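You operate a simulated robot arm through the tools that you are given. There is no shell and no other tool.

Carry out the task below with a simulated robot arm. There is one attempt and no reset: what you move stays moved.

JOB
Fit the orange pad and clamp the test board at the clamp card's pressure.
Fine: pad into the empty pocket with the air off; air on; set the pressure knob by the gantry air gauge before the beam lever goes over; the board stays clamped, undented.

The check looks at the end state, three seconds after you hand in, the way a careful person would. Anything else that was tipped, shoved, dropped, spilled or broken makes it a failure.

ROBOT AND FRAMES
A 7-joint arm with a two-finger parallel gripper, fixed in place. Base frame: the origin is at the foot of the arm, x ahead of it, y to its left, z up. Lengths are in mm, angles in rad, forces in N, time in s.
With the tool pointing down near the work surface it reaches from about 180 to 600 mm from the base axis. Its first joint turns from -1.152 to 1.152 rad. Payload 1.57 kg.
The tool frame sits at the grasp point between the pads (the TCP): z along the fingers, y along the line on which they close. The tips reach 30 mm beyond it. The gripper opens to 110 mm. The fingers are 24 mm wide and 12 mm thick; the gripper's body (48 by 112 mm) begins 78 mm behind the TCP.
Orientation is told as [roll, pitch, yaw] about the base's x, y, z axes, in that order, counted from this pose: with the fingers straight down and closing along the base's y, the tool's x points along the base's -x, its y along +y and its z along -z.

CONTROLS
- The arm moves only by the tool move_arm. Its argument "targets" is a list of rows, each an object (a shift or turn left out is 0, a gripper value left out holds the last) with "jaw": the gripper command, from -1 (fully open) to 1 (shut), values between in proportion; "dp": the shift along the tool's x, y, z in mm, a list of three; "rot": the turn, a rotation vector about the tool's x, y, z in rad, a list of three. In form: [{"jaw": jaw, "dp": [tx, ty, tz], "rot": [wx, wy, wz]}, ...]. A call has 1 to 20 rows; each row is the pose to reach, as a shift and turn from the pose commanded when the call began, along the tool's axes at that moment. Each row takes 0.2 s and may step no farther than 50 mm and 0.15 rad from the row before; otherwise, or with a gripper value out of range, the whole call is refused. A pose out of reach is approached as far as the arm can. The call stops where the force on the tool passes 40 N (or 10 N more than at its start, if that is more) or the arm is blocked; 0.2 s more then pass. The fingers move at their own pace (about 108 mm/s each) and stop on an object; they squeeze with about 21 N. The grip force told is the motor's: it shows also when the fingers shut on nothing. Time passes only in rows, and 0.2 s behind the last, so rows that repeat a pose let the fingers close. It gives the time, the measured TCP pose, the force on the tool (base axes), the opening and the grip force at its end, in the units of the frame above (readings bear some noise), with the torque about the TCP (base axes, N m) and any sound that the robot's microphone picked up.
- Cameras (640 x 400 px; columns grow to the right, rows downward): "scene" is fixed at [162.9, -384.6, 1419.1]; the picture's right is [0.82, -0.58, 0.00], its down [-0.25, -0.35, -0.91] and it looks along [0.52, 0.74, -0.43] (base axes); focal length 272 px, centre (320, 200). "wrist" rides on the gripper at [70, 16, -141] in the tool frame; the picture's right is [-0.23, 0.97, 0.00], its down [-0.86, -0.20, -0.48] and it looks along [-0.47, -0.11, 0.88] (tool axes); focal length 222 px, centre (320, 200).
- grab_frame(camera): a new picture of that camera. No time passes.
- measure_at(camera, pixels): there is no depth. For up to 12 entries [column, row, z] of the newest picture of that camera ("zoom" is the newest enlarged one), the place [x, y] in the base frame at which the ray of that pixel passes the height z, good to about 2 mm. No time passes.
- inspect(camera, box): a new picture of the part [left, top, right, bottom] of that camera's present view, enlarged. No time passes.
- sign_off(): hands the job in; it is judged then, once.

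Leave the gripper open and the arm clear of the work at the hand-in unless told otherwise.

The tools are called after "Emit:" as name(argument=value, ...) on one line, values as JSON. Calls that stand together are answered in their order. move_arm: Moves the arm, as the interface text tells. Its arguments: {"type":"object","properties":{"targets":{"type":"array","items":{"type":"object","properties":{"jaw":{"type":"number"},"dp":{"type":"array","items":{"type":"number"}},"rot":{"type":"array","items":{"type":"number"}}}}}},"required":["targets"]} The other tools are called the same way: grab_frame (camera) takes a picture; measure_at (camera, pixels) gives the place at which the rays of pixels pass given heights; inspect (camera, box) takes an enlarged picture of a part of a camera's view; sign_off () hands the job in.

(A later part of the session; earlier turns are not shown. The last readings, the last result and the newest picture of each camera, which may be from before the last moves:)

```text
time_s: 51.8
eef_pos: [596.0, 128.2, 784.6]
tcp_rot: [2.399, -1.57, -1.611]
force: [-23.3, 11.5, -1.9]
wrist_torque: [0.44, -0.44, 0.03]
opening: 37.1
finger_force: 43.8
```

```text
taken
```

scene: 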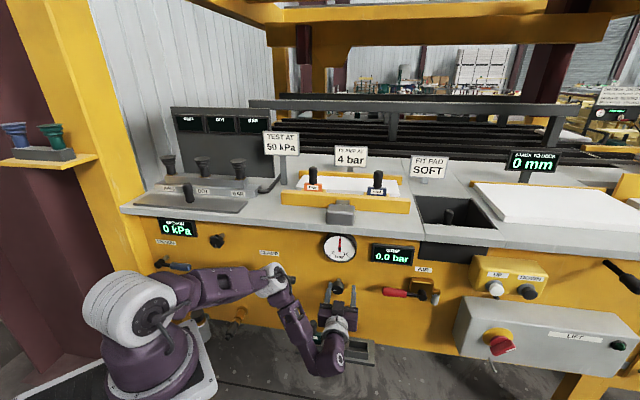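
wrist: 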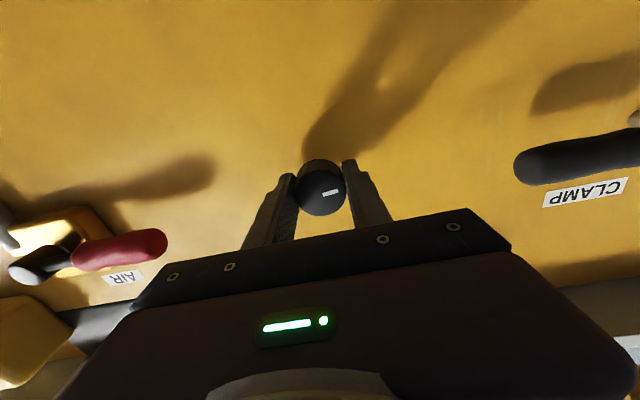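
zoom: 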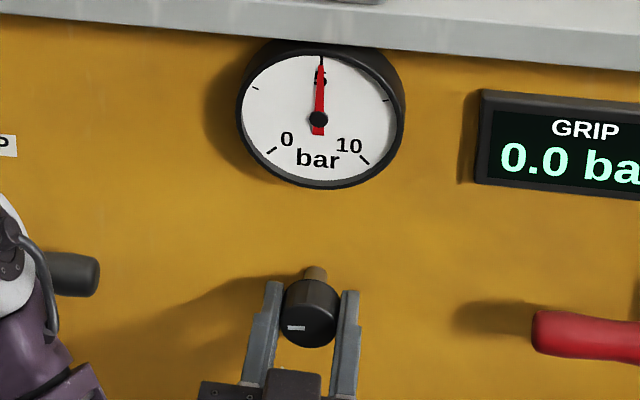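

Gripped (37 mm). There's a 25 N sideways bias, so I ease 1.2 mm left, then turn the knob slightly counter-clockwise (0.14 rad) and read the dial.

Emit:
move_arm(targets=[{"jaw": 1, "dp": [0, 1.2, 0]}, {"dp": [0, 1.2, 0], "rot": [0, 0, -0.07]}, {"dp": [0, 1.2, 0], "rot": [0, 0, -0.14]}, {"dp": [0, 1.2, 0], "rot": [0, 0, -0.14]}])

Emit:
inspect(camera="scene", box=[316, 228, 364, 264])

Emit:
inspect(camera="scene", box=[318, 272, 358, 297])

```text
time_s: 52.8
eef_pos: [594.5, 129.6, 784.8]
tcp_rot: [-1.559, -1.431, 2.344]
force: [-33.2, 11.3, -9.1]
wrist_torque: [0.34, -0.38, -0.44]
opening: 37.2
finger_force: 43.1
```

```text
11.11 times, centred on (340, 246) of scene
```

zoom: 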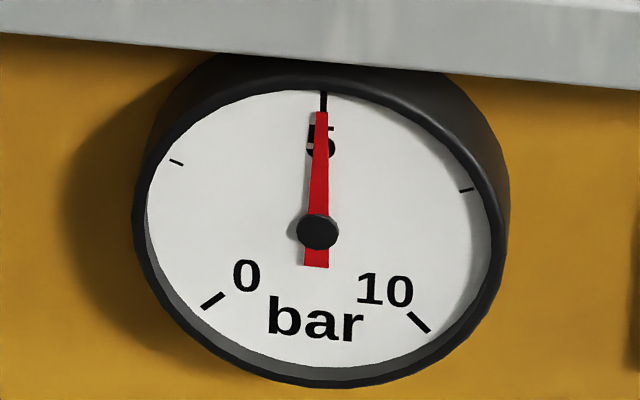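

```text
16.00 times, centred on (338, 284) of scene
```

zoom: 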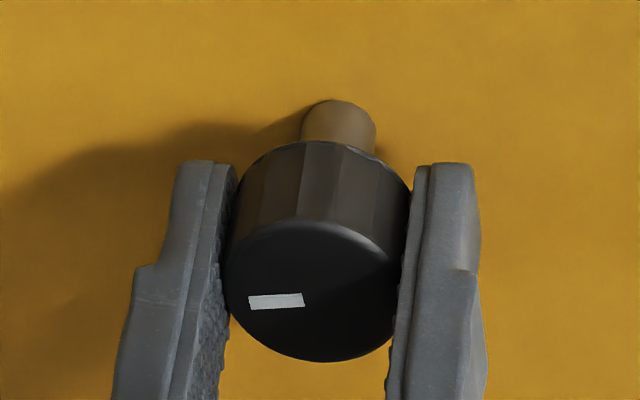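

The tool rolled 0.14 rad CCW, but the mark and needle barely changed. I check the wrist view to see whether the fingers slipped on the knob.

Emit:
grab_frame(camera="wrist")

Emit:
inspect(camera="wrist", box=[270, 140, 382, 230])

```text
taken
```

wrist: 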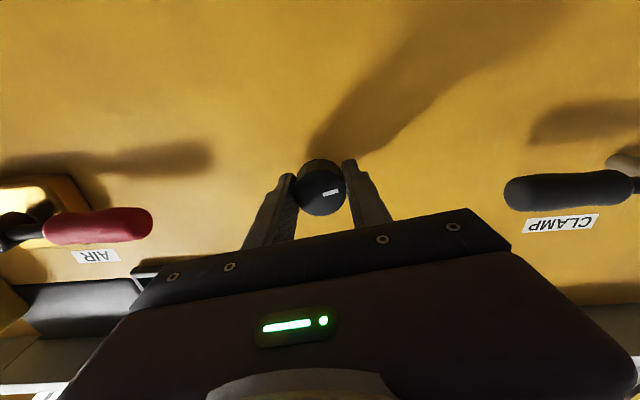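

```text
4.44 times, centred on (326, 185) of wrist
```

zoom: 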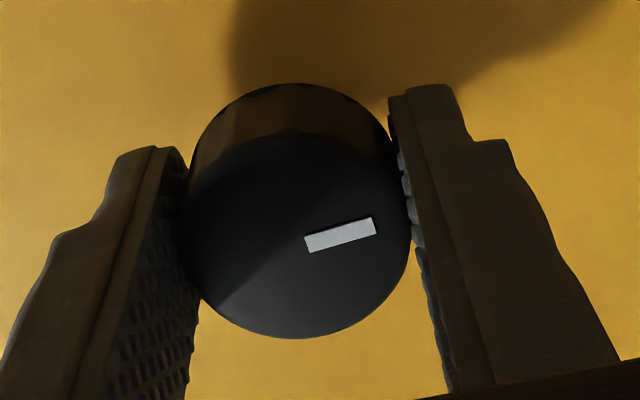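

The mark stays fixed relative to the gripper, so the knob did turn with it; the dial just changed little. There's still a sideways load, so I test a small shift to the right to find the unloaded centre before turning more.

Emit:
move_arm(targets=[{"jaw": 1, "dp": [0, -0.8, 0]}, {"dp": [0, -1.6, 0]}, {"dp": [0, -1.6, 0]}])

```text
time_s: 53.2
eef_pos: [594.1, 128.8, 784.2]
tcp_rot: [-1.563, -1.432, 2.352]
force: [-10.6, 1.8, 4.6]
wrist_torque: [-0.11, 0.15, -0.61]
opening: 37.4
finger_force: 43.8
stopped in row 2: the force on the tool passed its limit at 47 N (the readings are from after the stop); the commanded pose is now the measured one
```

That confirmed the load direction and reset the command to the measured pose, with the load now small (about 9 N). I keep turning CCW by another 0.45 rad.

Emit:
move_arm(targets=[{"jaw": 1, "dp": [0, 0.5, 0], "rot": [0, 0, -0.11]}, {"dp": [0, 0.5, 0], "rot": [0, 0, -0.22]}, {"dp": [0, 0.5, 0], "rot": [0, 0, -0.33]}, {"dp": [0, 0.5, 0], "rot": [0, 0, -0.45]}, {"dp": [0, 0.5, 0], "rot": [0, 0, -0.45]}])

Emit:
inspect(camera="scene", box=[316, 228, 364, 264])

Emit:
inspect(camera="wrist", box=[270, 140, 382, 230])

Emit:
grab_frame(camera="scene")

```text
time_s: 54.4
eef_pos: [595.6, 128.8, 784.3]
tcp_rot: [-1.571, -0.979, 2.357]
force: [2.5, -22.2, 21.6]
wrist_torque: [-0.44, 0.44, -0.3]
opening: 37.3
finger_force: 43.3
```

```text
11.11 times, centred on (340, 246) of scene
```

zoom: 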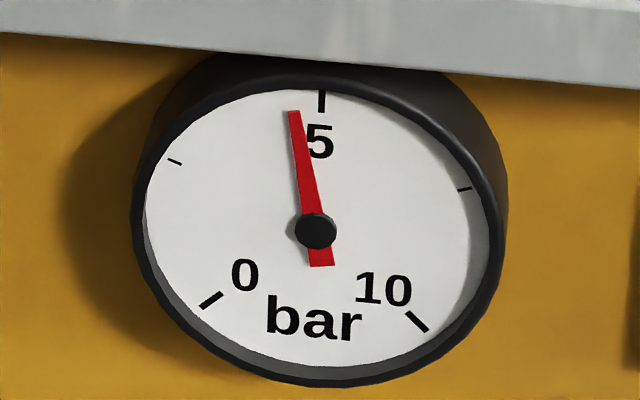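

```text
4.44 times, centred on (326, 185) of wrist
```

zoom: 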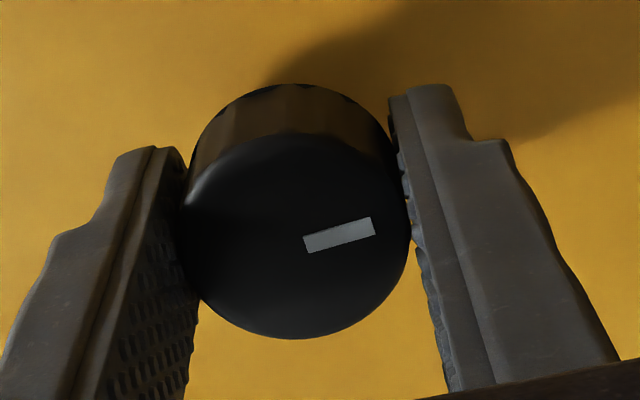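

```text
taken
```

scene: 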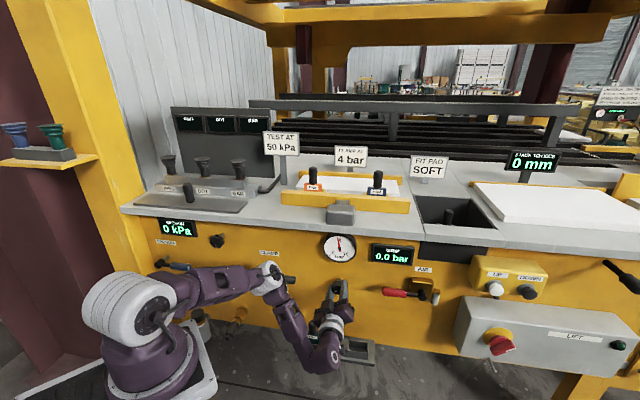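

CCW lowers the pressure: the needle now reads about 4.64 bar after ~0.6 rad. I relieve the side load slightly and turn another 0.45 rad CCW.

Emit:
move_arm(targets=[{"jaw": 1, "dp": [-0.3, -1.1, 0]}, {"dp": [-0.3, -1.1, 0], "rot": [0, 0, -0.11]}, {"dp": [-0.3, -1.1, 0], "rot": [0, 0, -0.22]}, {"dp": [-0.3, -1.1, 0], "rot": [0, 0, -0.33]}, {"dp": [-0.3, -1.1, 0], "rot": [0, 0, -0.45]}, {"dp": [-0.3, -1.1, 0], "rot": [0, 0, -0.45]}])

Emit:
inspect(camera="scene", box=[316, 228, 364, 264])

Emit:
inspect(camera="wrist", box=[270, 140, 382, 230])

```text
time_s: 55.8
eef_pos: [596.3, 126.8, 784.5]
tcp_rot: [-1.568, -0.531, 2.359]
force: [-12.1, -9.8, 1.5]
wrist_torque: [0.19, -0.19, -0.54]
opening: 37.5
finger_force: 43.6
```

```text
11.11 times, centred on (340, 246) of scene
```

zoom: 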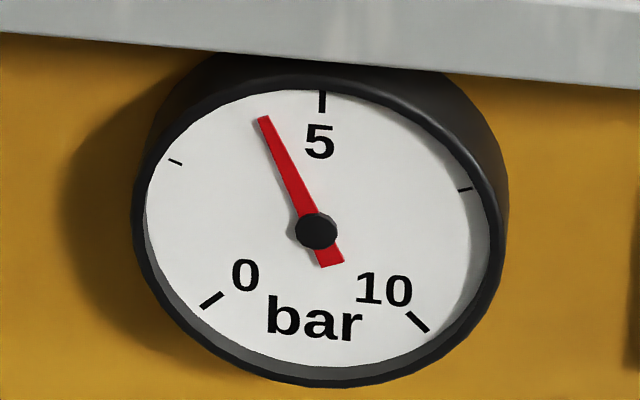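

```text
4.44 times, centred on (326, 185) of wrist
```

zoom: 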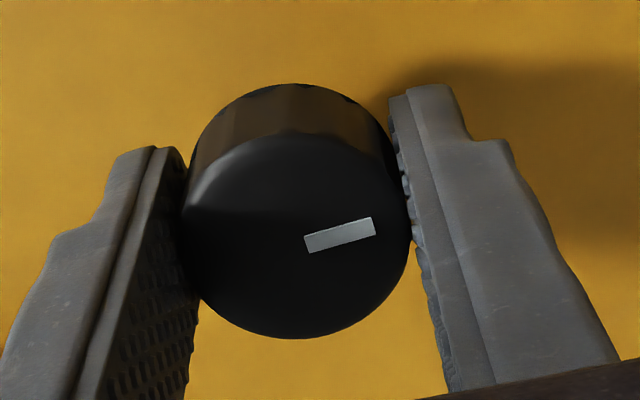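

The needle now reads about 4.18 bar (≈1 bar/rad). I turn another 0.17 rad CCW and let it settle.

Emit:
move_arm(targets=[{"jaw": 1, "dp": [0, 0, 0], "rot": [0, 0, -0.09]}, {"dp": [0, 0, 0], "rot": [0, 0, -0.17]}, {"dp": [0, 0, 0], "rot": [0, 0, -0.17]}, {"dp": [0, 0, 0], "rot": [0, 0, -0.17]}])

Emit:
inspect(camera="scene", box=[316, 228, 364, 264])

Emit:
inspect(camera="scene", box=[326, 234, 350, 252])

```text
time_s: 56.8
eef_pos: [595.7, 127.1, 785.8]
tcp_rot: [-1.569, -0.363, 2.357]
force: [-16.8, -7.9, -5.4]
wrist_torque: [0.39, -0.44, 0.24]
opening: 37.4
finger_force: 43.1
```

```text
11.11 times, centred on (340, 246) of scene
```

zoom: 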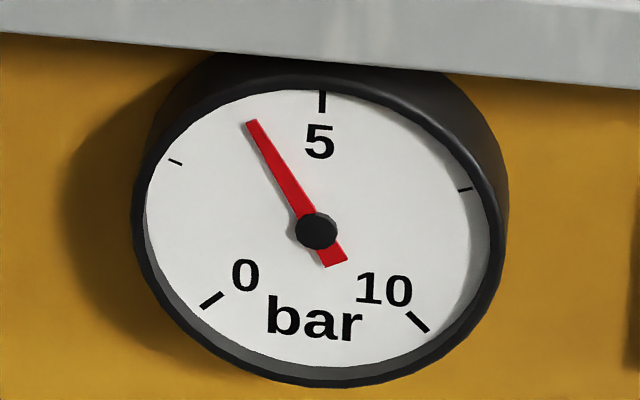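

```text
16.00 times, centred on (338, 243) of scene
```

zoom: 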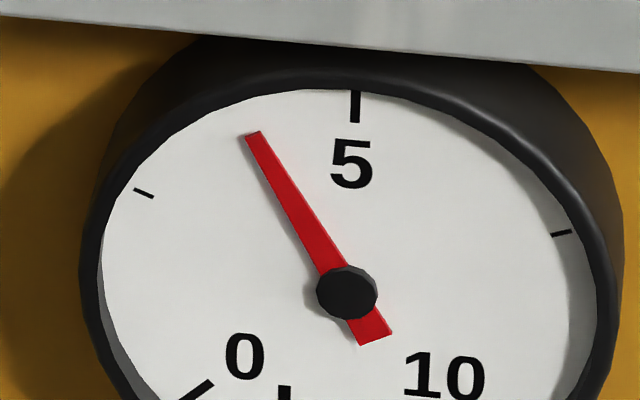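

By the calibrated tick geometry the needle is a bit under 4 (about 3.9–3.98). I zoom further for a precise reading.

Emit:
inspect(camera="scene", box=[325, 231, 357, 251])

Emit:
inspect(camera="scene", box=[323, 238, 355, 258])

```text
16.00 times, centred on (341, 241) of scene
```

zoom: 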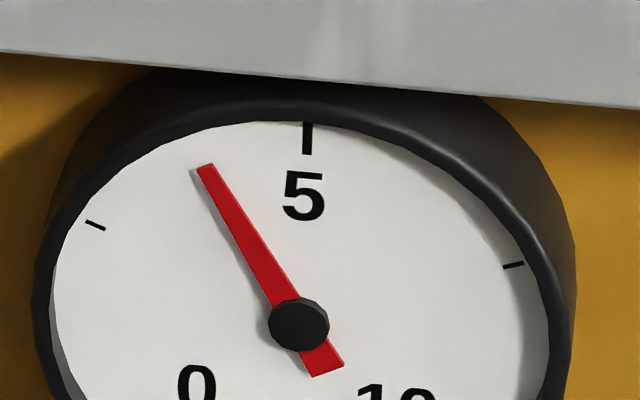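

```text
16.00 times, centred on (339, 248) of scene
```

zoom: 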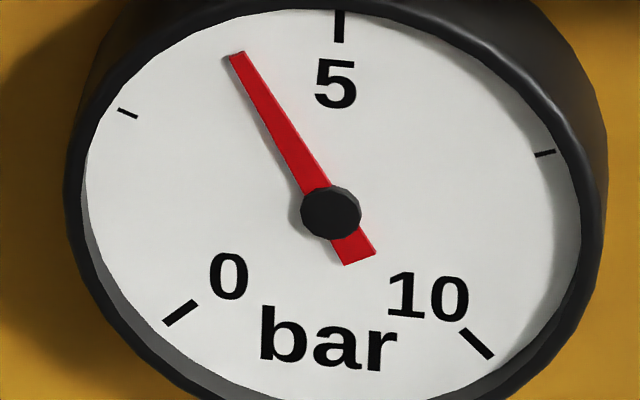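

Careful fit of needle vs ticks gives ≈3.90 bar. I turn back clockwise 0.1 rad.

Emit:
move_arm(targets=[{"jaw": 1, "dp": [0, 0, 0], "rot": [0, 0, 0.05]}, {"dp": [0, 0, 0], "rot": [0, 0, 0.1]}, {"dp": [0, 0, 0], "rot": [0, 0, 0.1]}, {"dp": [0, 0, 0], "rot": [0, 0, 0.1]}])

Emit:
inspect(camera="scene", box=[323, 238, 355, 258])

```text
time_s: 57.8
eef_pos: [595.8, 127.7, 784.1]
tcp_rot: [-1.565, -0.464, 2.355]
force: [-25.6, -3.8, -14.0]
wrist_torque: [0.56, -0.58, -0.22]
opening: 37.2
finger_force: 43.4
```

```text
16.00 times, centred on (339, 248) of scene
```

zoom: 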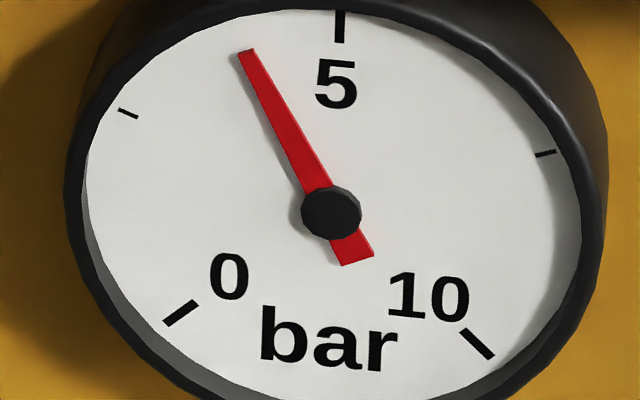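

Now ≈4.01 bar. I open the fingers to release the knob and re-read.

Emit:
move_arm(targets=[{"jaw": -0.5, "dp": [0, 0, 0]}, {"dp": [0, 0, 0]}, {"dp": [0, 0, 0]}])

Emit:
inspect(camera="scene", box=[323, 238, 355, 258])

Emit:
grab_frame(camera="wrist")

Emit:
grab_frame(camera="scene")

```text
time_s: 58.6
eef_pos: [596.5, 127.7, 785.5]
tcp_rot: [-1.569, -0.462, 2.356]
force: [0.4, 0.6, 0.6]
wrist_torque: [0.02, -0.01, 0.03]
opening: 82.6
finger_force: 0.0
```

```text
16.00 times, centred on (339, 248) of scene
```

zoom: 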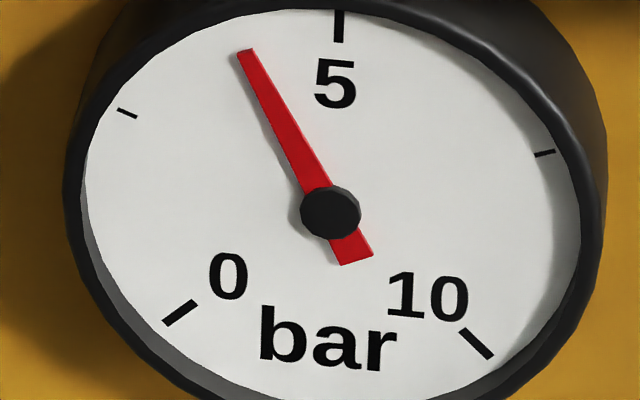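

```text
taken
```

wrist: 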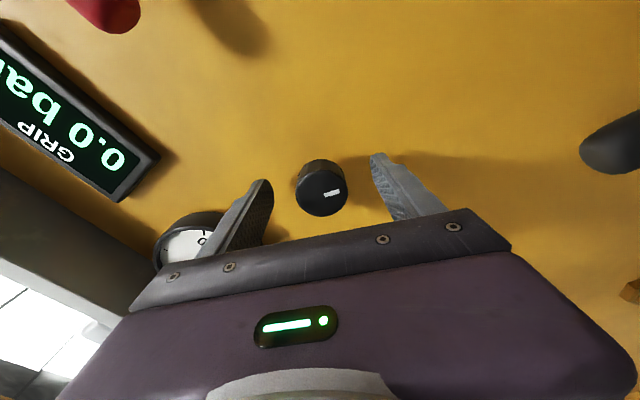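

```text
taken
```

scene: 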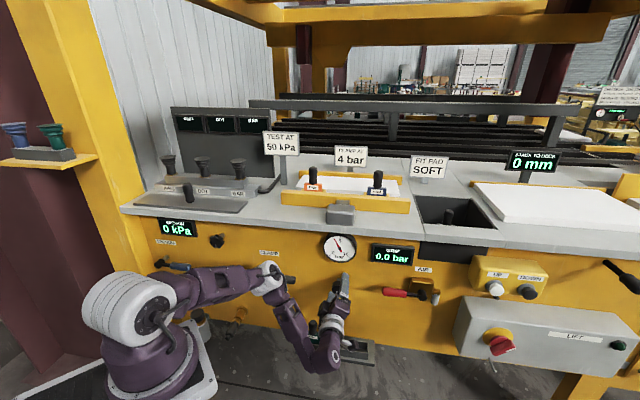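

Pressure holds at ≈4.0 bar. Now I roll the open gripper back around the knob (no contact) to a neutral roll.

Emit:
move_arm(targets=[{"jaw": -0.5, "rot": [0, 0, 0.11]}, {"rot": [0, 0, 0.22]}, {"rot": [0, 0, 0.33]}, {"rot": [0, 0, 0.44]}, {"rot": [0, 0, 0.55]}, {"rot": [0, 0, 0.66]}, {"rot": [0, 0, 0.77]}, {"rot": [0, 0, 0.88]}, {"rot": [0, 0, 0.99]}, {"rot": [0, 0, 1.1]}])

Emit:
grab_frame(camera="wrist")

Emit:
inspect(camera="scene", box=[323, 238, 355, 258])

```text
time_s: 60.8
eef_pos: [595.9, 129.3, 786.3]
tcp_rot: [-1.225, -1.566, 2.012]
force: [0.0, 0.2, 0.3]
wrist_torque: [-0.04, 0.03, 0.03]
opening: 82.5
finger_force: 0.2
```

```text
taken
```

wrist: 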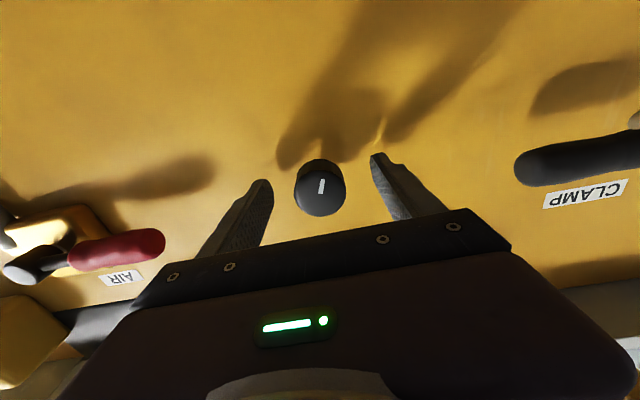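

```text
16.00 times, centred on (339, 248) of scene
```

zoom: 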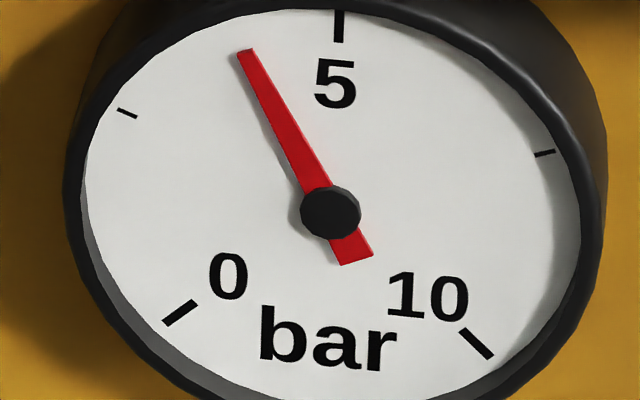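

Needle steady at 4.0. I withdraw by sliding the open fingers straight down off the knob, then back away from the panel.

Emit:
move_arm(targets=[{"jaw": -0.5, "dp": [20, 0, 0]}, {"dp": [40, 0, 0]}, {"dp": [60, 0, 0]}, {"dp": [70, 0, -20]}, {"dp": [70, 0, -50], "rot": [0, 0.09, 0]}, {"dp": [70, 0, -80], "rot": [0, 0.18, 0]}, {"dp": [70, 0, -110], "rot": [0, 0.28, 0]}, {"dp": [70, 0, -140], "rot": [0, 0.37, 0]}])

Emit:
grab_frame(camera="wrist")

Emit:
grab_frame(camera="scene")

```text
time_s: 62.6
eef_pos: [496.3, 28.3, 714.1]
tcp_rot: [-0.022, -1.196, 0.81]
force: [0.4, -0.2, 0.8]
wrist_torque: [-0.03, 0.02, 0.01]
opening: 82.4
finger_force: 0.1
```

```text
taken
```

wrist: 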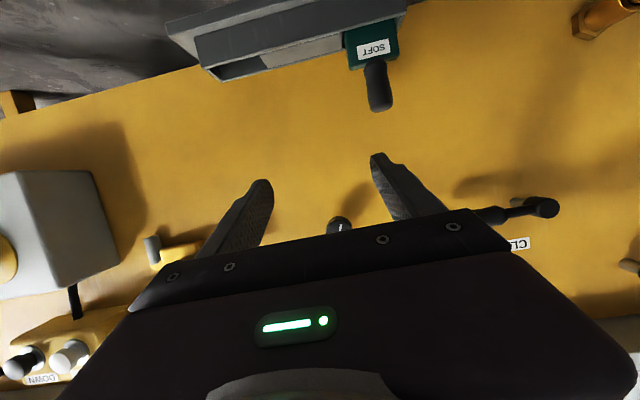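

```text
taken
```

scene: 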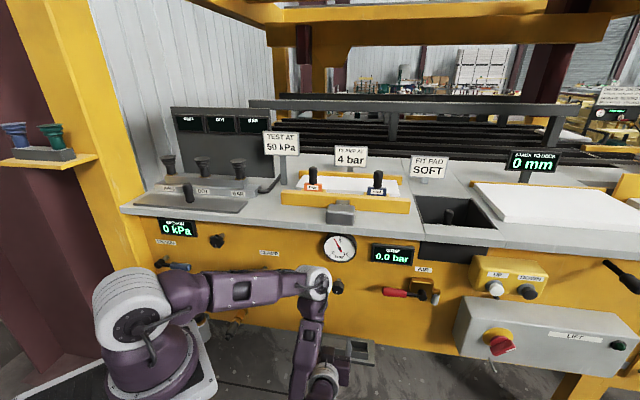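

I'm clear of the knob. Next I look closely at the CLAMP lever from both views, and at the state of the board.

Emit:
inspect(camera="wrist", box=[440, 170, 600, 270])

Emit:
inspect(camera="scene", box=[230, 230, 330, 310])

Emit:
inspect(camera="scene", box=[270, 150, 430, 260])

```text
4.00 times, centred on (520, 220) of wrist
```

zoom: 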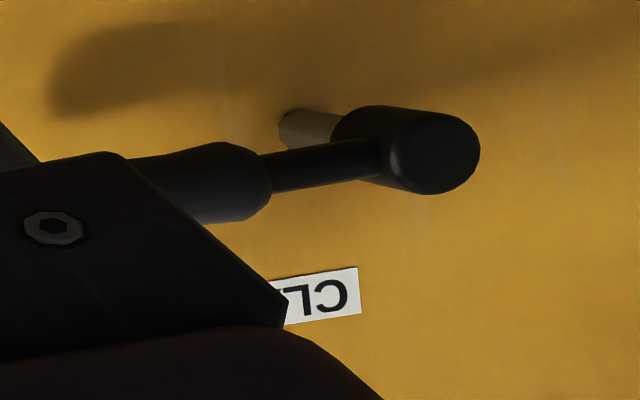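

```text
5.00 times, centred on (280, 270) of scene
```

zoom: 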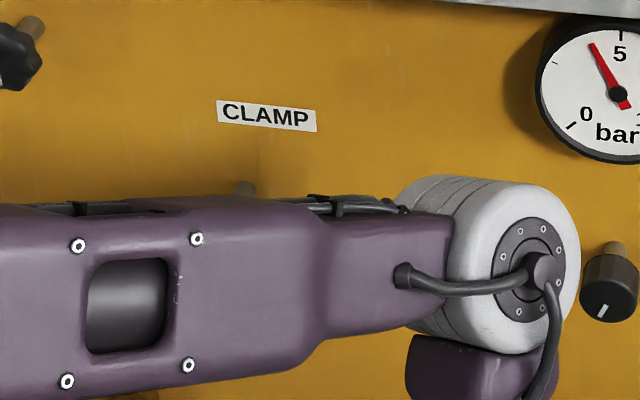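

```text
3.64 times, centred on (350, 205) of scene
```

zoom: 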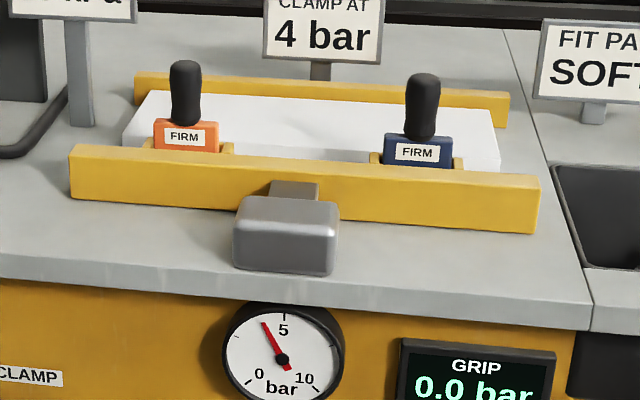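

Dial 4.0, board unclamped, pads seated. I now move left toward the CLAMP lever with closed fingers, staying in front of it and above.

Emit:
move_arm(targets=[{"jaw": 1, "dp": [-23.2, 25.2, -7.5], "rot": [0, 0.05, 0]}, {"dp": [-46.4, 50.3, -15], "rot": [0, 0.1, 0]}, {"dp": [-69.6, 75.5, -22.5], "rot": [0, 0.15, 0]}, {"dp": [-92.8, 100.7, -30], "rot": [0, 0.2, 0]}, {"dp": [-116, 125.8, -37.5], "rot": [0, 0.25, 0]}, {"dp": [-139.2, 151, -45], "rot": [0, 0.3, 0]}])

Emit:
grab_frame(camera="wrist")

Emit:
grab_frame(camera="scene")

```text
time_s: 64.0
eef_pos: [436.7, 171.4, 830.8]
tcp_rot: [-0.018, -0.899, 0.802]
force: [0.2, 0.9, 0.3]
wrist_torque: [-0.04, 0.01, -0.02]
opening: 0.2
finger_force: 21.0
out of reach, approached as far as the arm can: row 4, 5, 6
```

```text
taken
```

wrist: 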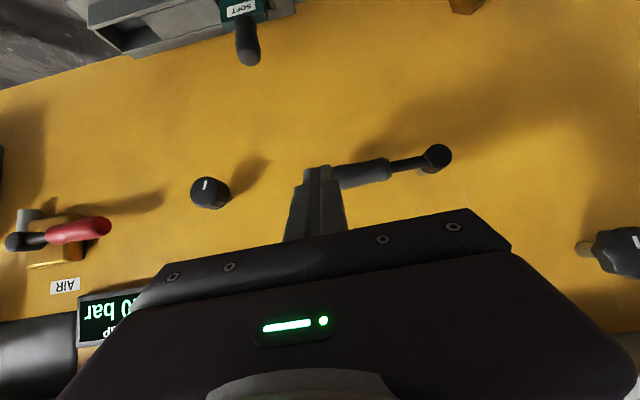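

```text
taken
```

scene: 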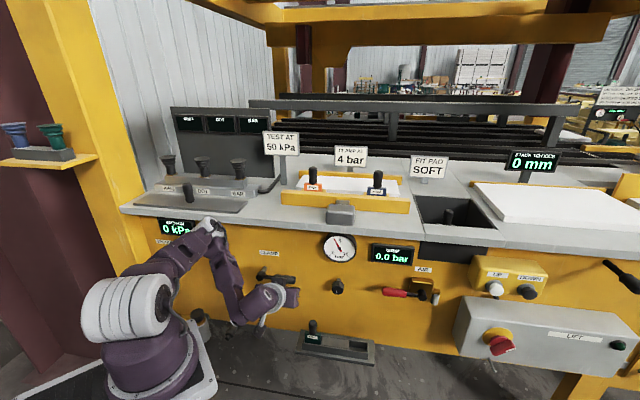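

I'm in front of the CLAMP lever; its handle is at (360,175) and pivot at (440,157) in the wrist view. I move the poker up and forward over the top of the handle (not touching).

Emit:
move_arm(targets=[{"jaw": 1, "dp": [-20, 7.5, 8.9]}, {"dp": [-40, 15, 17.8]}, {"dp": [-59.6, 22.6, 26.7]}, {"dp": [-59.6, 22.6, 26.7]}])

Emit:
grab_frame(camera="wrist")

Emit:
inspect(camera="scene", box=[170, 200, 330, 320])

```text
time_s: 65.0
eef_pos: [460.2, 229.3, 858.8]
tcp_rot: [-0.013, -0.9, 0.797]
force: [-0.3, 0.2, 0.2]
wrist_torque: [-0.01, 0.03, -0.02]
opening: 0.0
finger_force: 21.4
```

```text
taken
```

wrist: 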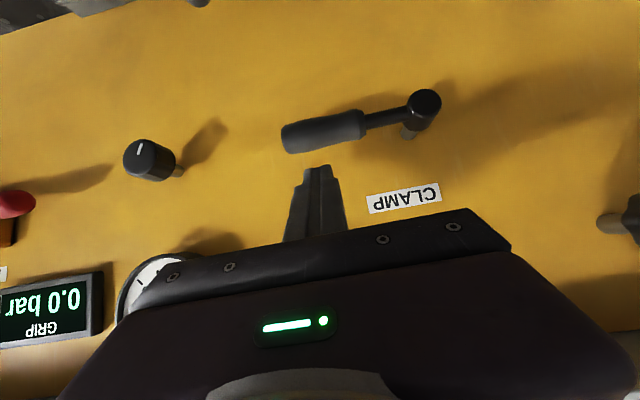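

```text
3.33 times, centred on (250, 260) of scene
```

zoom: 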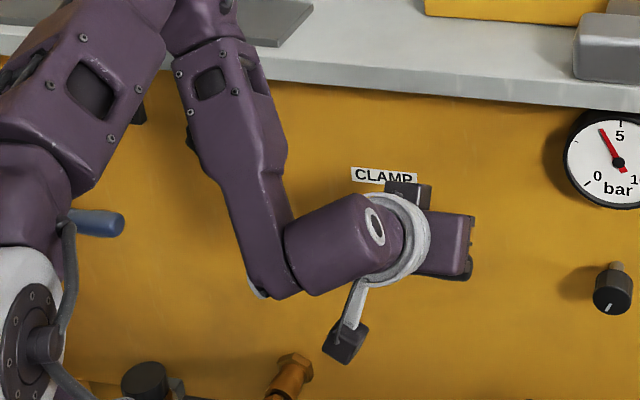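

The poker tip is just above the handle. I push gently downward 18 mm to test that direction.

Emit:
move_arm(targets=[{"jaw": 1, "dp": [3.5, 0, 2.8]}, {"dp": [7, 0, 5.6]}, {"dp": [10.6, 0, 8.4]}, {"dp": [14.1, 0, 11.2]}])

Emit:
grab_frame(camera="wrist")

```text
time_s: 66.0
eef_pos: [458.0, 228.4, 839.8]
tcp_rot: [-0.013, -0.899, 0.798]
force: [-0.3, -0.3, -0.1]
wrist_torque: [0.0, -0.04, -0.02]
opening: 0.0
finger_force: 20.8
```

```text
taken
```

wrist: 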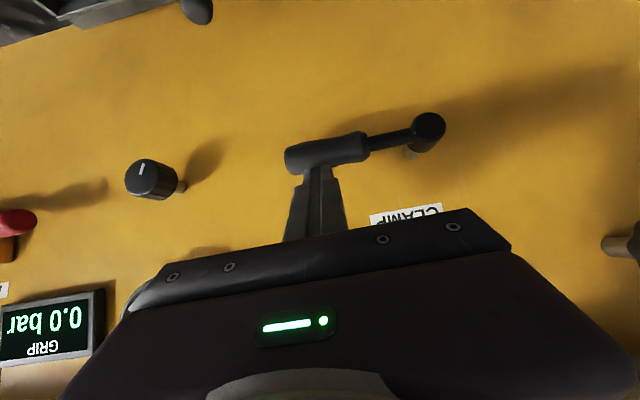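

No contact yet. Continue down in small steps.

Emit:
move_arm(targets=[{"jaw": 1, "dp": [3.1, 0, 2.5]}, {"dp": [6.3, 0, 5]}, {"dp": [9.4, 0, 7.5]}, {"dp": [12.5, 0, 10]}])

Emit:
grab_frame(camera="wrist")

Emit:
inspect(camera="scene", box=[170, 200, 330, 320])

```text
time_s: 67.0
eef_pos: [457.5, 227.4, 824.0]
tcp_rot: [-0.015, -0.898, 0.8]
force: [-9.3, -8.5, 4.5]
wrist_torque: [-0.11, 0.19, 0.16]
opening: 0.0
finger_force: 20.8
```

```text
taken
```

wrist: 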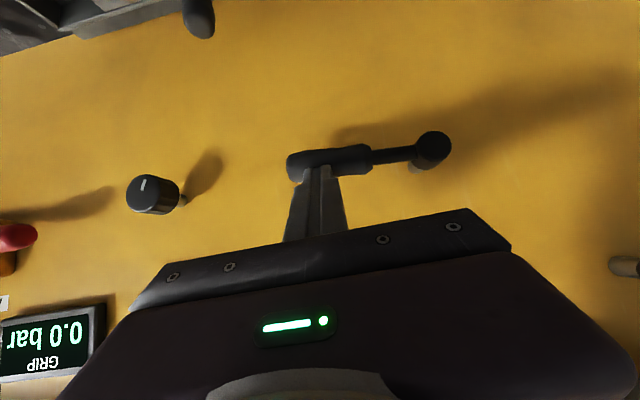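

```text
3.33 times, centred on (250, 260) of scene
```

zoom: 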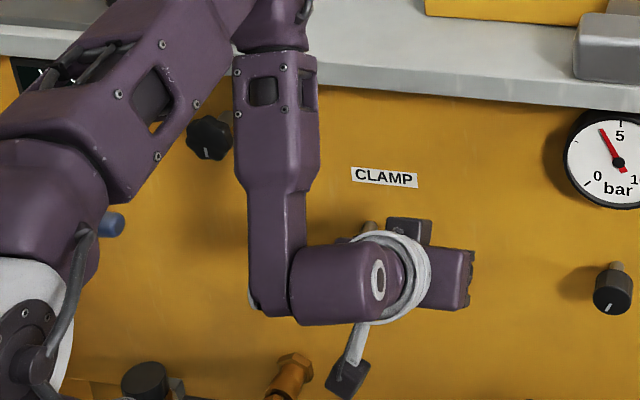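

There's contact, mostly pushing the tool back from the panel (−v 12 N), suggesting the tip is meeting the handle's front rather than its top. Zooming in to check.

Emit:
inspect(camera="wrist", box=[270, 110, 470, 235])

```text
3.20 times, centred on (370, 172) of wrist
```

zoom: 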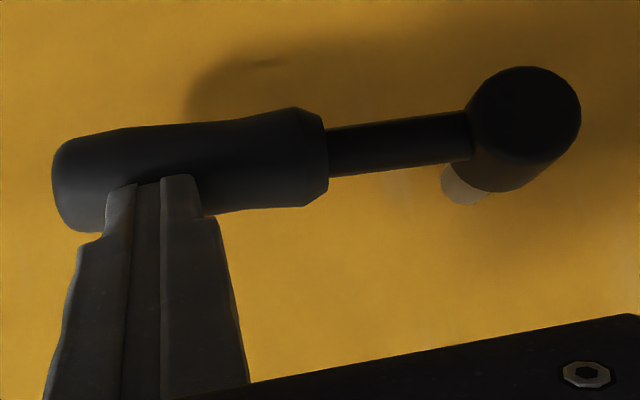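

The lever has already turned down about 0.15 rad, so down is its free direction, but the tip is sliding on its front. I lift, move 14 mm further in so the poker lies over the handle, then push down again.

Emit:
move_arm(targets=[{"jaw": 1, "dp": [-13.3, 0, -10.6]}, {"dp": [-26.6, 0, -21.2]}, {"dp": [-35.3, 0, -10.2]}, {"dp": [-28, -1, -4.5]}, {"dp": [-20.5, -2, 1.6]}, {"dp": [-15, -3, 6]}, {"dp": [-9.9, -4, 10]}])

Emit:
grab_frame(camera="wrist")

Emit:
inspect(camera="wrist", box=[270, 110, 470, 235])

```text
time_s: 68.6
eef_pos: [470.6, 237.1, 826.0]
tcp_rot: [-0.013, -0.898, 0.798]
force: [-1.4, -0.6, 1.0]
wrist_torque: [-0.04, 0.06, 0.02]
opening: 0.0
finger_force: 21.2
```

```text
taken
```

wrist: 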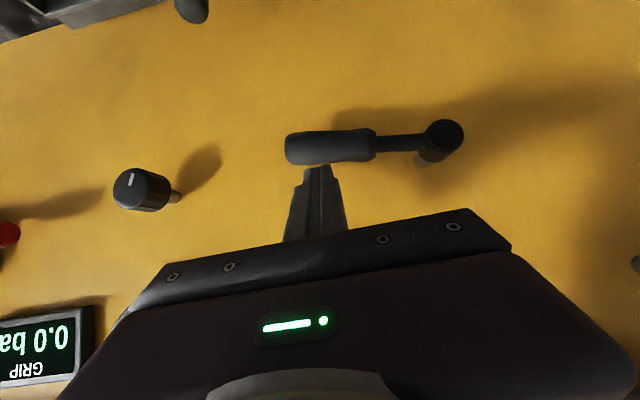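

```text
3.20 times, centred on (370, 172) of wrist
```

zoom: 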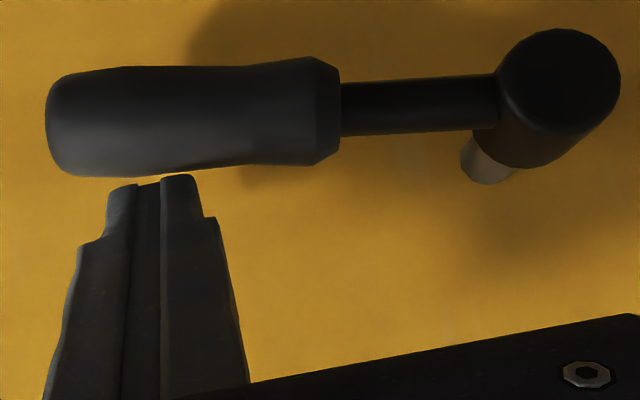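

The poker is now on top of the handle. I follow the lever's arc downward to about 1 rad.

Emit:
move_arm(targets=[{"jaw": 1, "dp": [8.2, -0.3, 6.5]}, {"dp": [16.4, -0.6, 13.1]}, {"dp": [25.8, 3.5, 20.6]}, {"dp": [34.8, 7.5, 27.7]}, {"dp": [43, 14, 34.3]}, {"dp": [50.8, 21.6, 40.5]}])

Emit:
grab_frame(camera="wrist")

Emit:
grab_frame(camera="scene")

```text
time_s: 70.0
eef_pos: [454.3, 251.7, 760.5]
tcp_rot: [-0.012, -0.9, 0.796]
force: [0.7, 0.8, 1.4]
wrist_torque: [0.08, -0.02, -0.03]
opening: 0.0
finger_force: 21.2
```

```text
taken
```

wrist: 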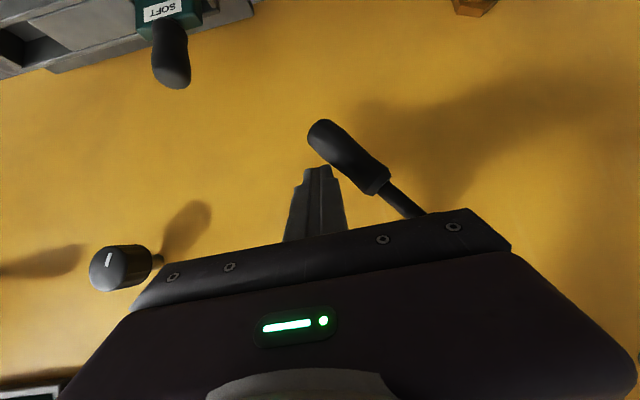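

```text
taken
```

scene: 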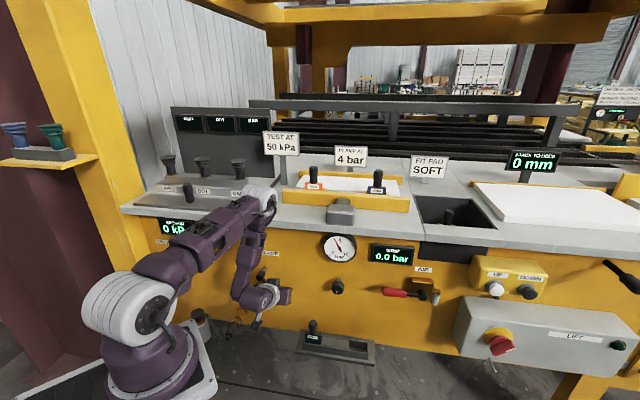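

The lever is about 55° down. Continue the arc to vertical.

Emit:
move_arm(targets=[{"jaw": 1, "dp": [5.1, 6.8, 4]}, {"dp": [9.5, 13.6, 7.5]}, {"dp": [13.3, 22, 10.6]}, {"dp": [17.1, 30.2, 13.6]}, {"dp": [19.6, 39, 15.6]}, {"dp": [21.4, 45.3, 17]}])

Emit:
grab_frame(camera="wrist")

Emit:
grab_frame(camera="scene")

```text
time_s: 71.5
eef_pos: [431.8, 277.7, 734.1]
tcp_rot: [-0.037, -0.903, 0.8]
force: [3.8, -5.8, 1.8]
wrist_torque: [-0.1, -0.13, -0.07]
opening: 0.0
finger_force: 20.9
stopped in row 6: the force on the tool passed its limit at 43 N (the readings are from after the stop); the commanded pose is now the measured one
```

```text
taken
```

wrist: 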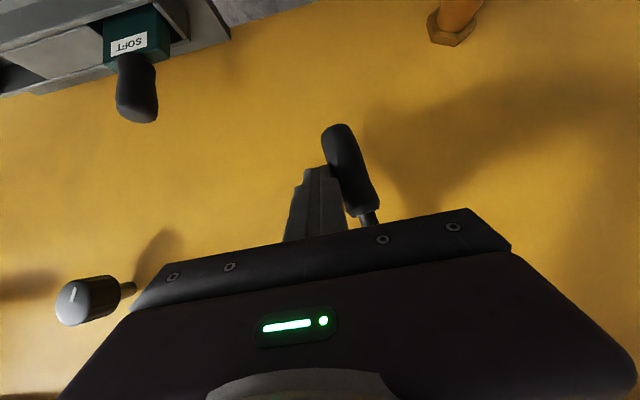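

```text
taken
```

scene: 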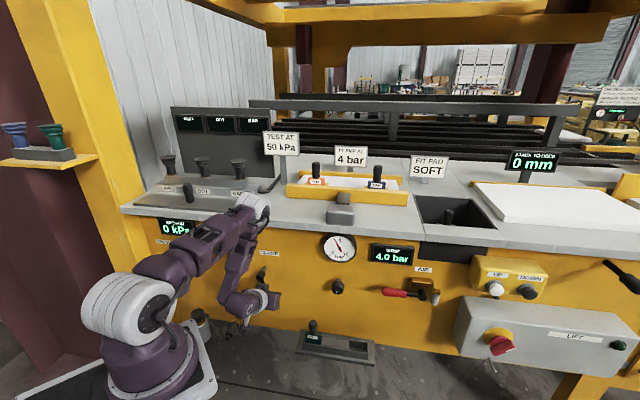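

GRIP now reads 4.0 bar and the jaw has moved onto the board; the lever reached its stop. I zoom into the fixture and readouts.

Emit:
inspect(camera="scene", box=[270, 150, 430, 270])

Emit:
inspect(camera="scene", box=[200, 190, 320, 330])

```text
3.33 times, centred on (350, 210) of scene
```

zoom: 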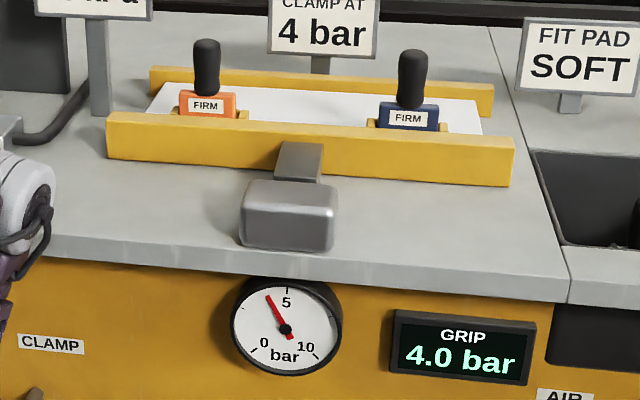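

```text
2.86 times, centred on (260, 260) of scene
```

zoom: 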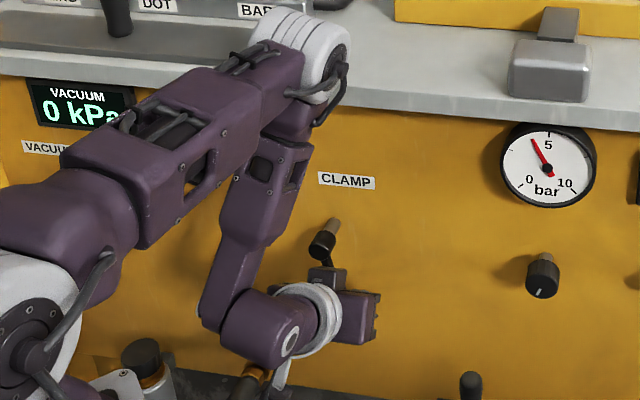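

Clamped: GRIP 4.0 bar, both pads against the board. Now I back the poker off to the right and away from the panel.

Emit:
move_arm(targets=[{"jaw": 1, "dp": [0, -12, 0]}, {"dp": [0, -25, 0]}, {"dp": [9.3, -50, -11.8]}, {"dp": [20.8, -80, -34.5]}, {"dp": [31.6, -102, -51.4]}, {"dp": [41.7, -125, -69]}, {"dp": [50.1, -148, -87.8]}, {"dp": [58.6, -170, -106.6]}])

Emit:
grab_frame(camera="wrist")

Emit:
grab_frame(camera="scene")

```text
time_s: 73.3
eef_pos: [459.5, 74.5, 759.4]
tcp_rot: [-0.031, -0.904, 0.801]
force: [0.1, 0.1, 0.8]
wrist_torque: [-0.03, 0.01, 0.03]
opening: 0.0
finger_force: 21.3
```

```text
taken
```

wrist: 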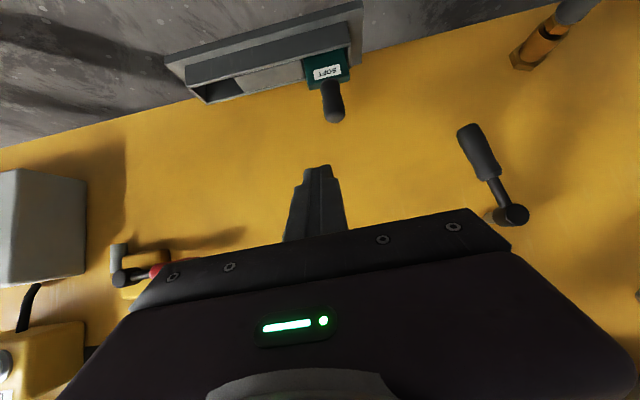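

```text
taken
```

scene: 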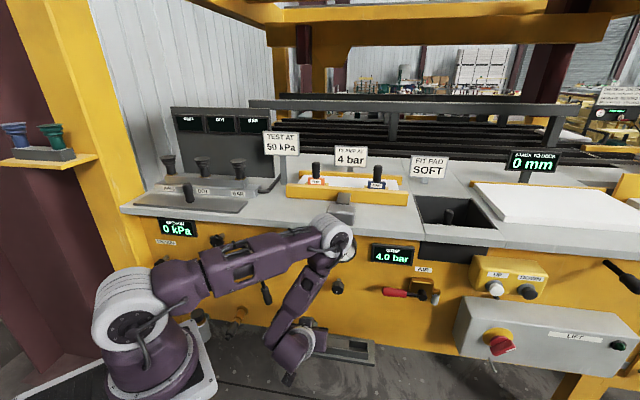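

Released cleanly. I verify the lever's final position and GRIP reading up close.

Emit:
inspect(camera="scene", box=[225, 240, 305, 320])

Emit:
inspect(camera="scene", box=[275, 150, 435, 270])

```text
5.00 times, centred on (265, 280) of scene
```

zoom: 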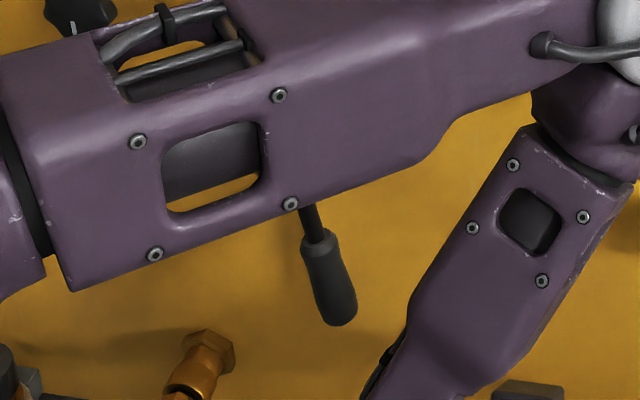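

```text
3.33 times, centred on (355, 210) of scene
```

zoom: 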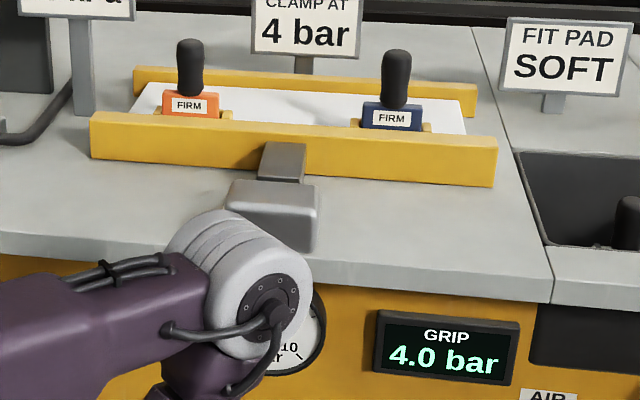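

GRIP holds at 4.0 bar and the lever points down. To get a clear view I retreat along my earlier free path: first right, then up in front of the bench.

Emit:
move_arm(targets=[{"jaw": 0.3, "dp": [5.2, -47, 4.1], "rot": [0, 0.039, 0]}, {"dp": [10.5, -94, 8.3], "rot": [0, 0.079, 0]}, {"dp": [15.7, -140, 12.4], "rot": [0, 0.118, 0]}, {"dp": [15.7, -140, 12.4], "rot": [0, 0.118, 0]}])

Emit:
grab_frame(camera="scene")

Emit:
inspect(camera="scene", box=[225, 240, 305, 320])

```text
time_s: 74.3
eef_pos: [561.0, -26.9, 740.3]
tcp_rot: [-0.028, -0.785, 0.793]
force: [-0.1, -0.4, -0.5]
wrist_torque: [0.02, 0.02, 0.01]
opening: 38.5
finger_force: 0.0
```

```text
taken
```

scene: 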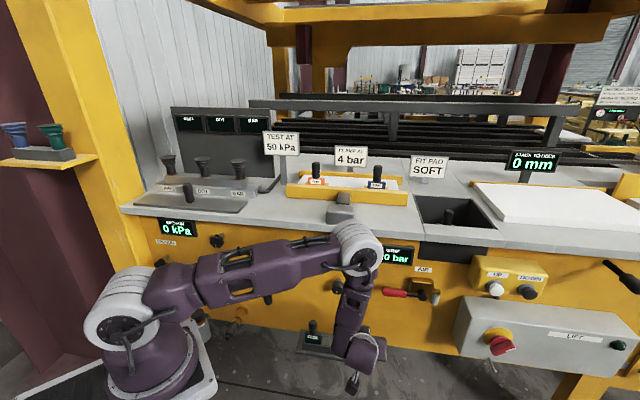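

```text
5.00 times, centred on (265, 280) of scene
```

zoom: 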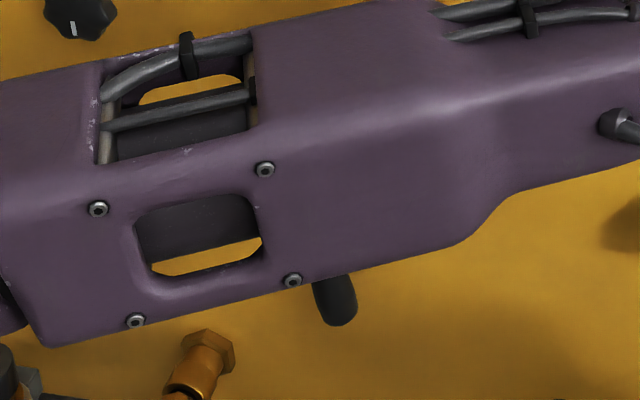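

Now I rise along the previously used free path to a high clear pose.

Emit:
move_arm(targets=[{"jaw": 0.3, "dp": [-30, 14.5, -30], "rot": [0, 0.037, 0]}, {"dp": [-60, 29.1, -60], "rot": [0, 0.075, 0]}, {"dp": [-90, 43.6, -90], "rot": [0, 0.112, 0]}, {"dp": [-120, 58.2, -120], "rot": [0, 0.15, 0]}, {"dp": [-150, 72.7, -150], "rot": [0, 0.187, 0]}, {"dp": [-180, 87.2, -180], "rot": [0, 0.225, 0]}, {"dp": [-210, 101.8, -210], "rot": [0, 0.262, 0]}, {"dp": [-240, 116.3, -240], "rot": [0, 0.3, 0]}, {"dp": [-270, 130.9, -270], "rot": [0, 0.337, 0]}, {"dp": [-300, 145.4, -300], "rot": [0, 0.375, 0]}, {"dp": [-330, 159.9, -330], "rot": [0, 0.412, 0]}, {"dp": [-360, 174.5, -360], "rot": [0, 0.45, 0]}, {"dp": [-390, 189, -390], "rot": [0, 0.487, 0]}])

Emit:
grab_frame(camera="scene")

Emit:
grab_frame(camera="wrist")

Emit:
inspect(camera="scene", box=[225, 230, 321, 320])

Emit:
inspect(camera="scene", box=[275, 150, 435, 270])

```text
time_s: 77.1
eef_pos: [419.3, 113.0, 1289.1]
tcp_rot: [-0.021, -0.299, 0.78]
force: [0.5, 0.2, -0.4]
wrist_torque: [-0.03, 0.0, -0.02]
opening: 38.3
finger_force: 0.1
```

```text
taken
```

scene: 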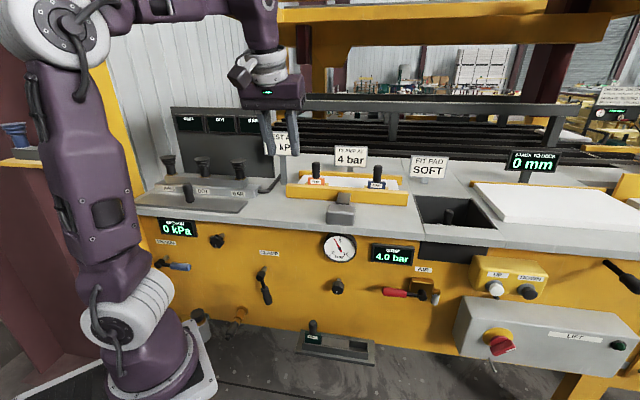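

```text
taken
```

wrist: 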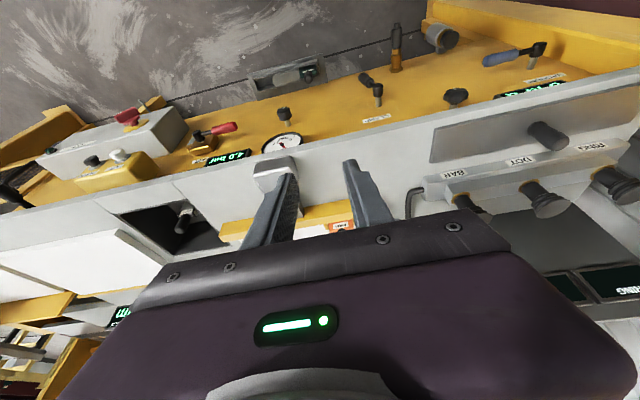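

```text
4.44 times, centred on (273, 275) of scene
```

zoom: 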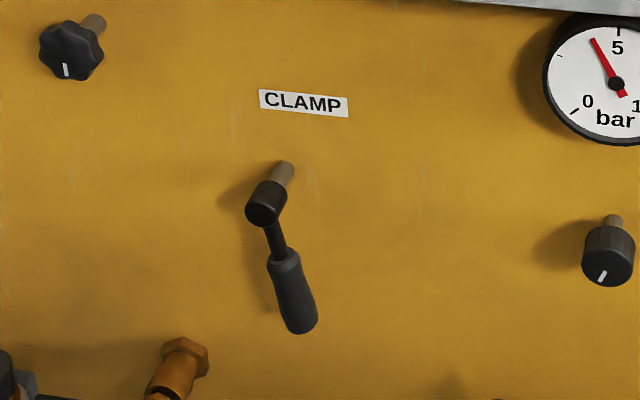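

```text
3.33 times, centred on (355, 210) of scene
```

zoom: 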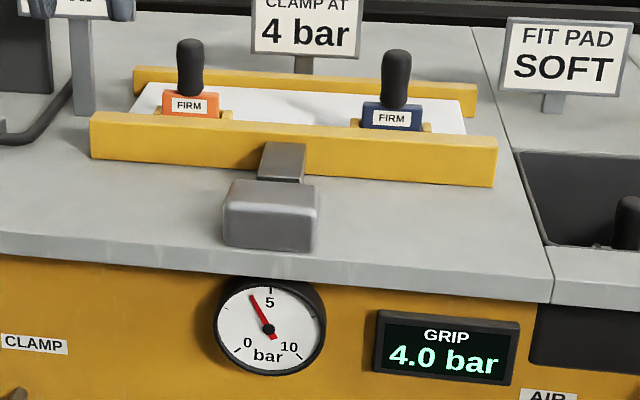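

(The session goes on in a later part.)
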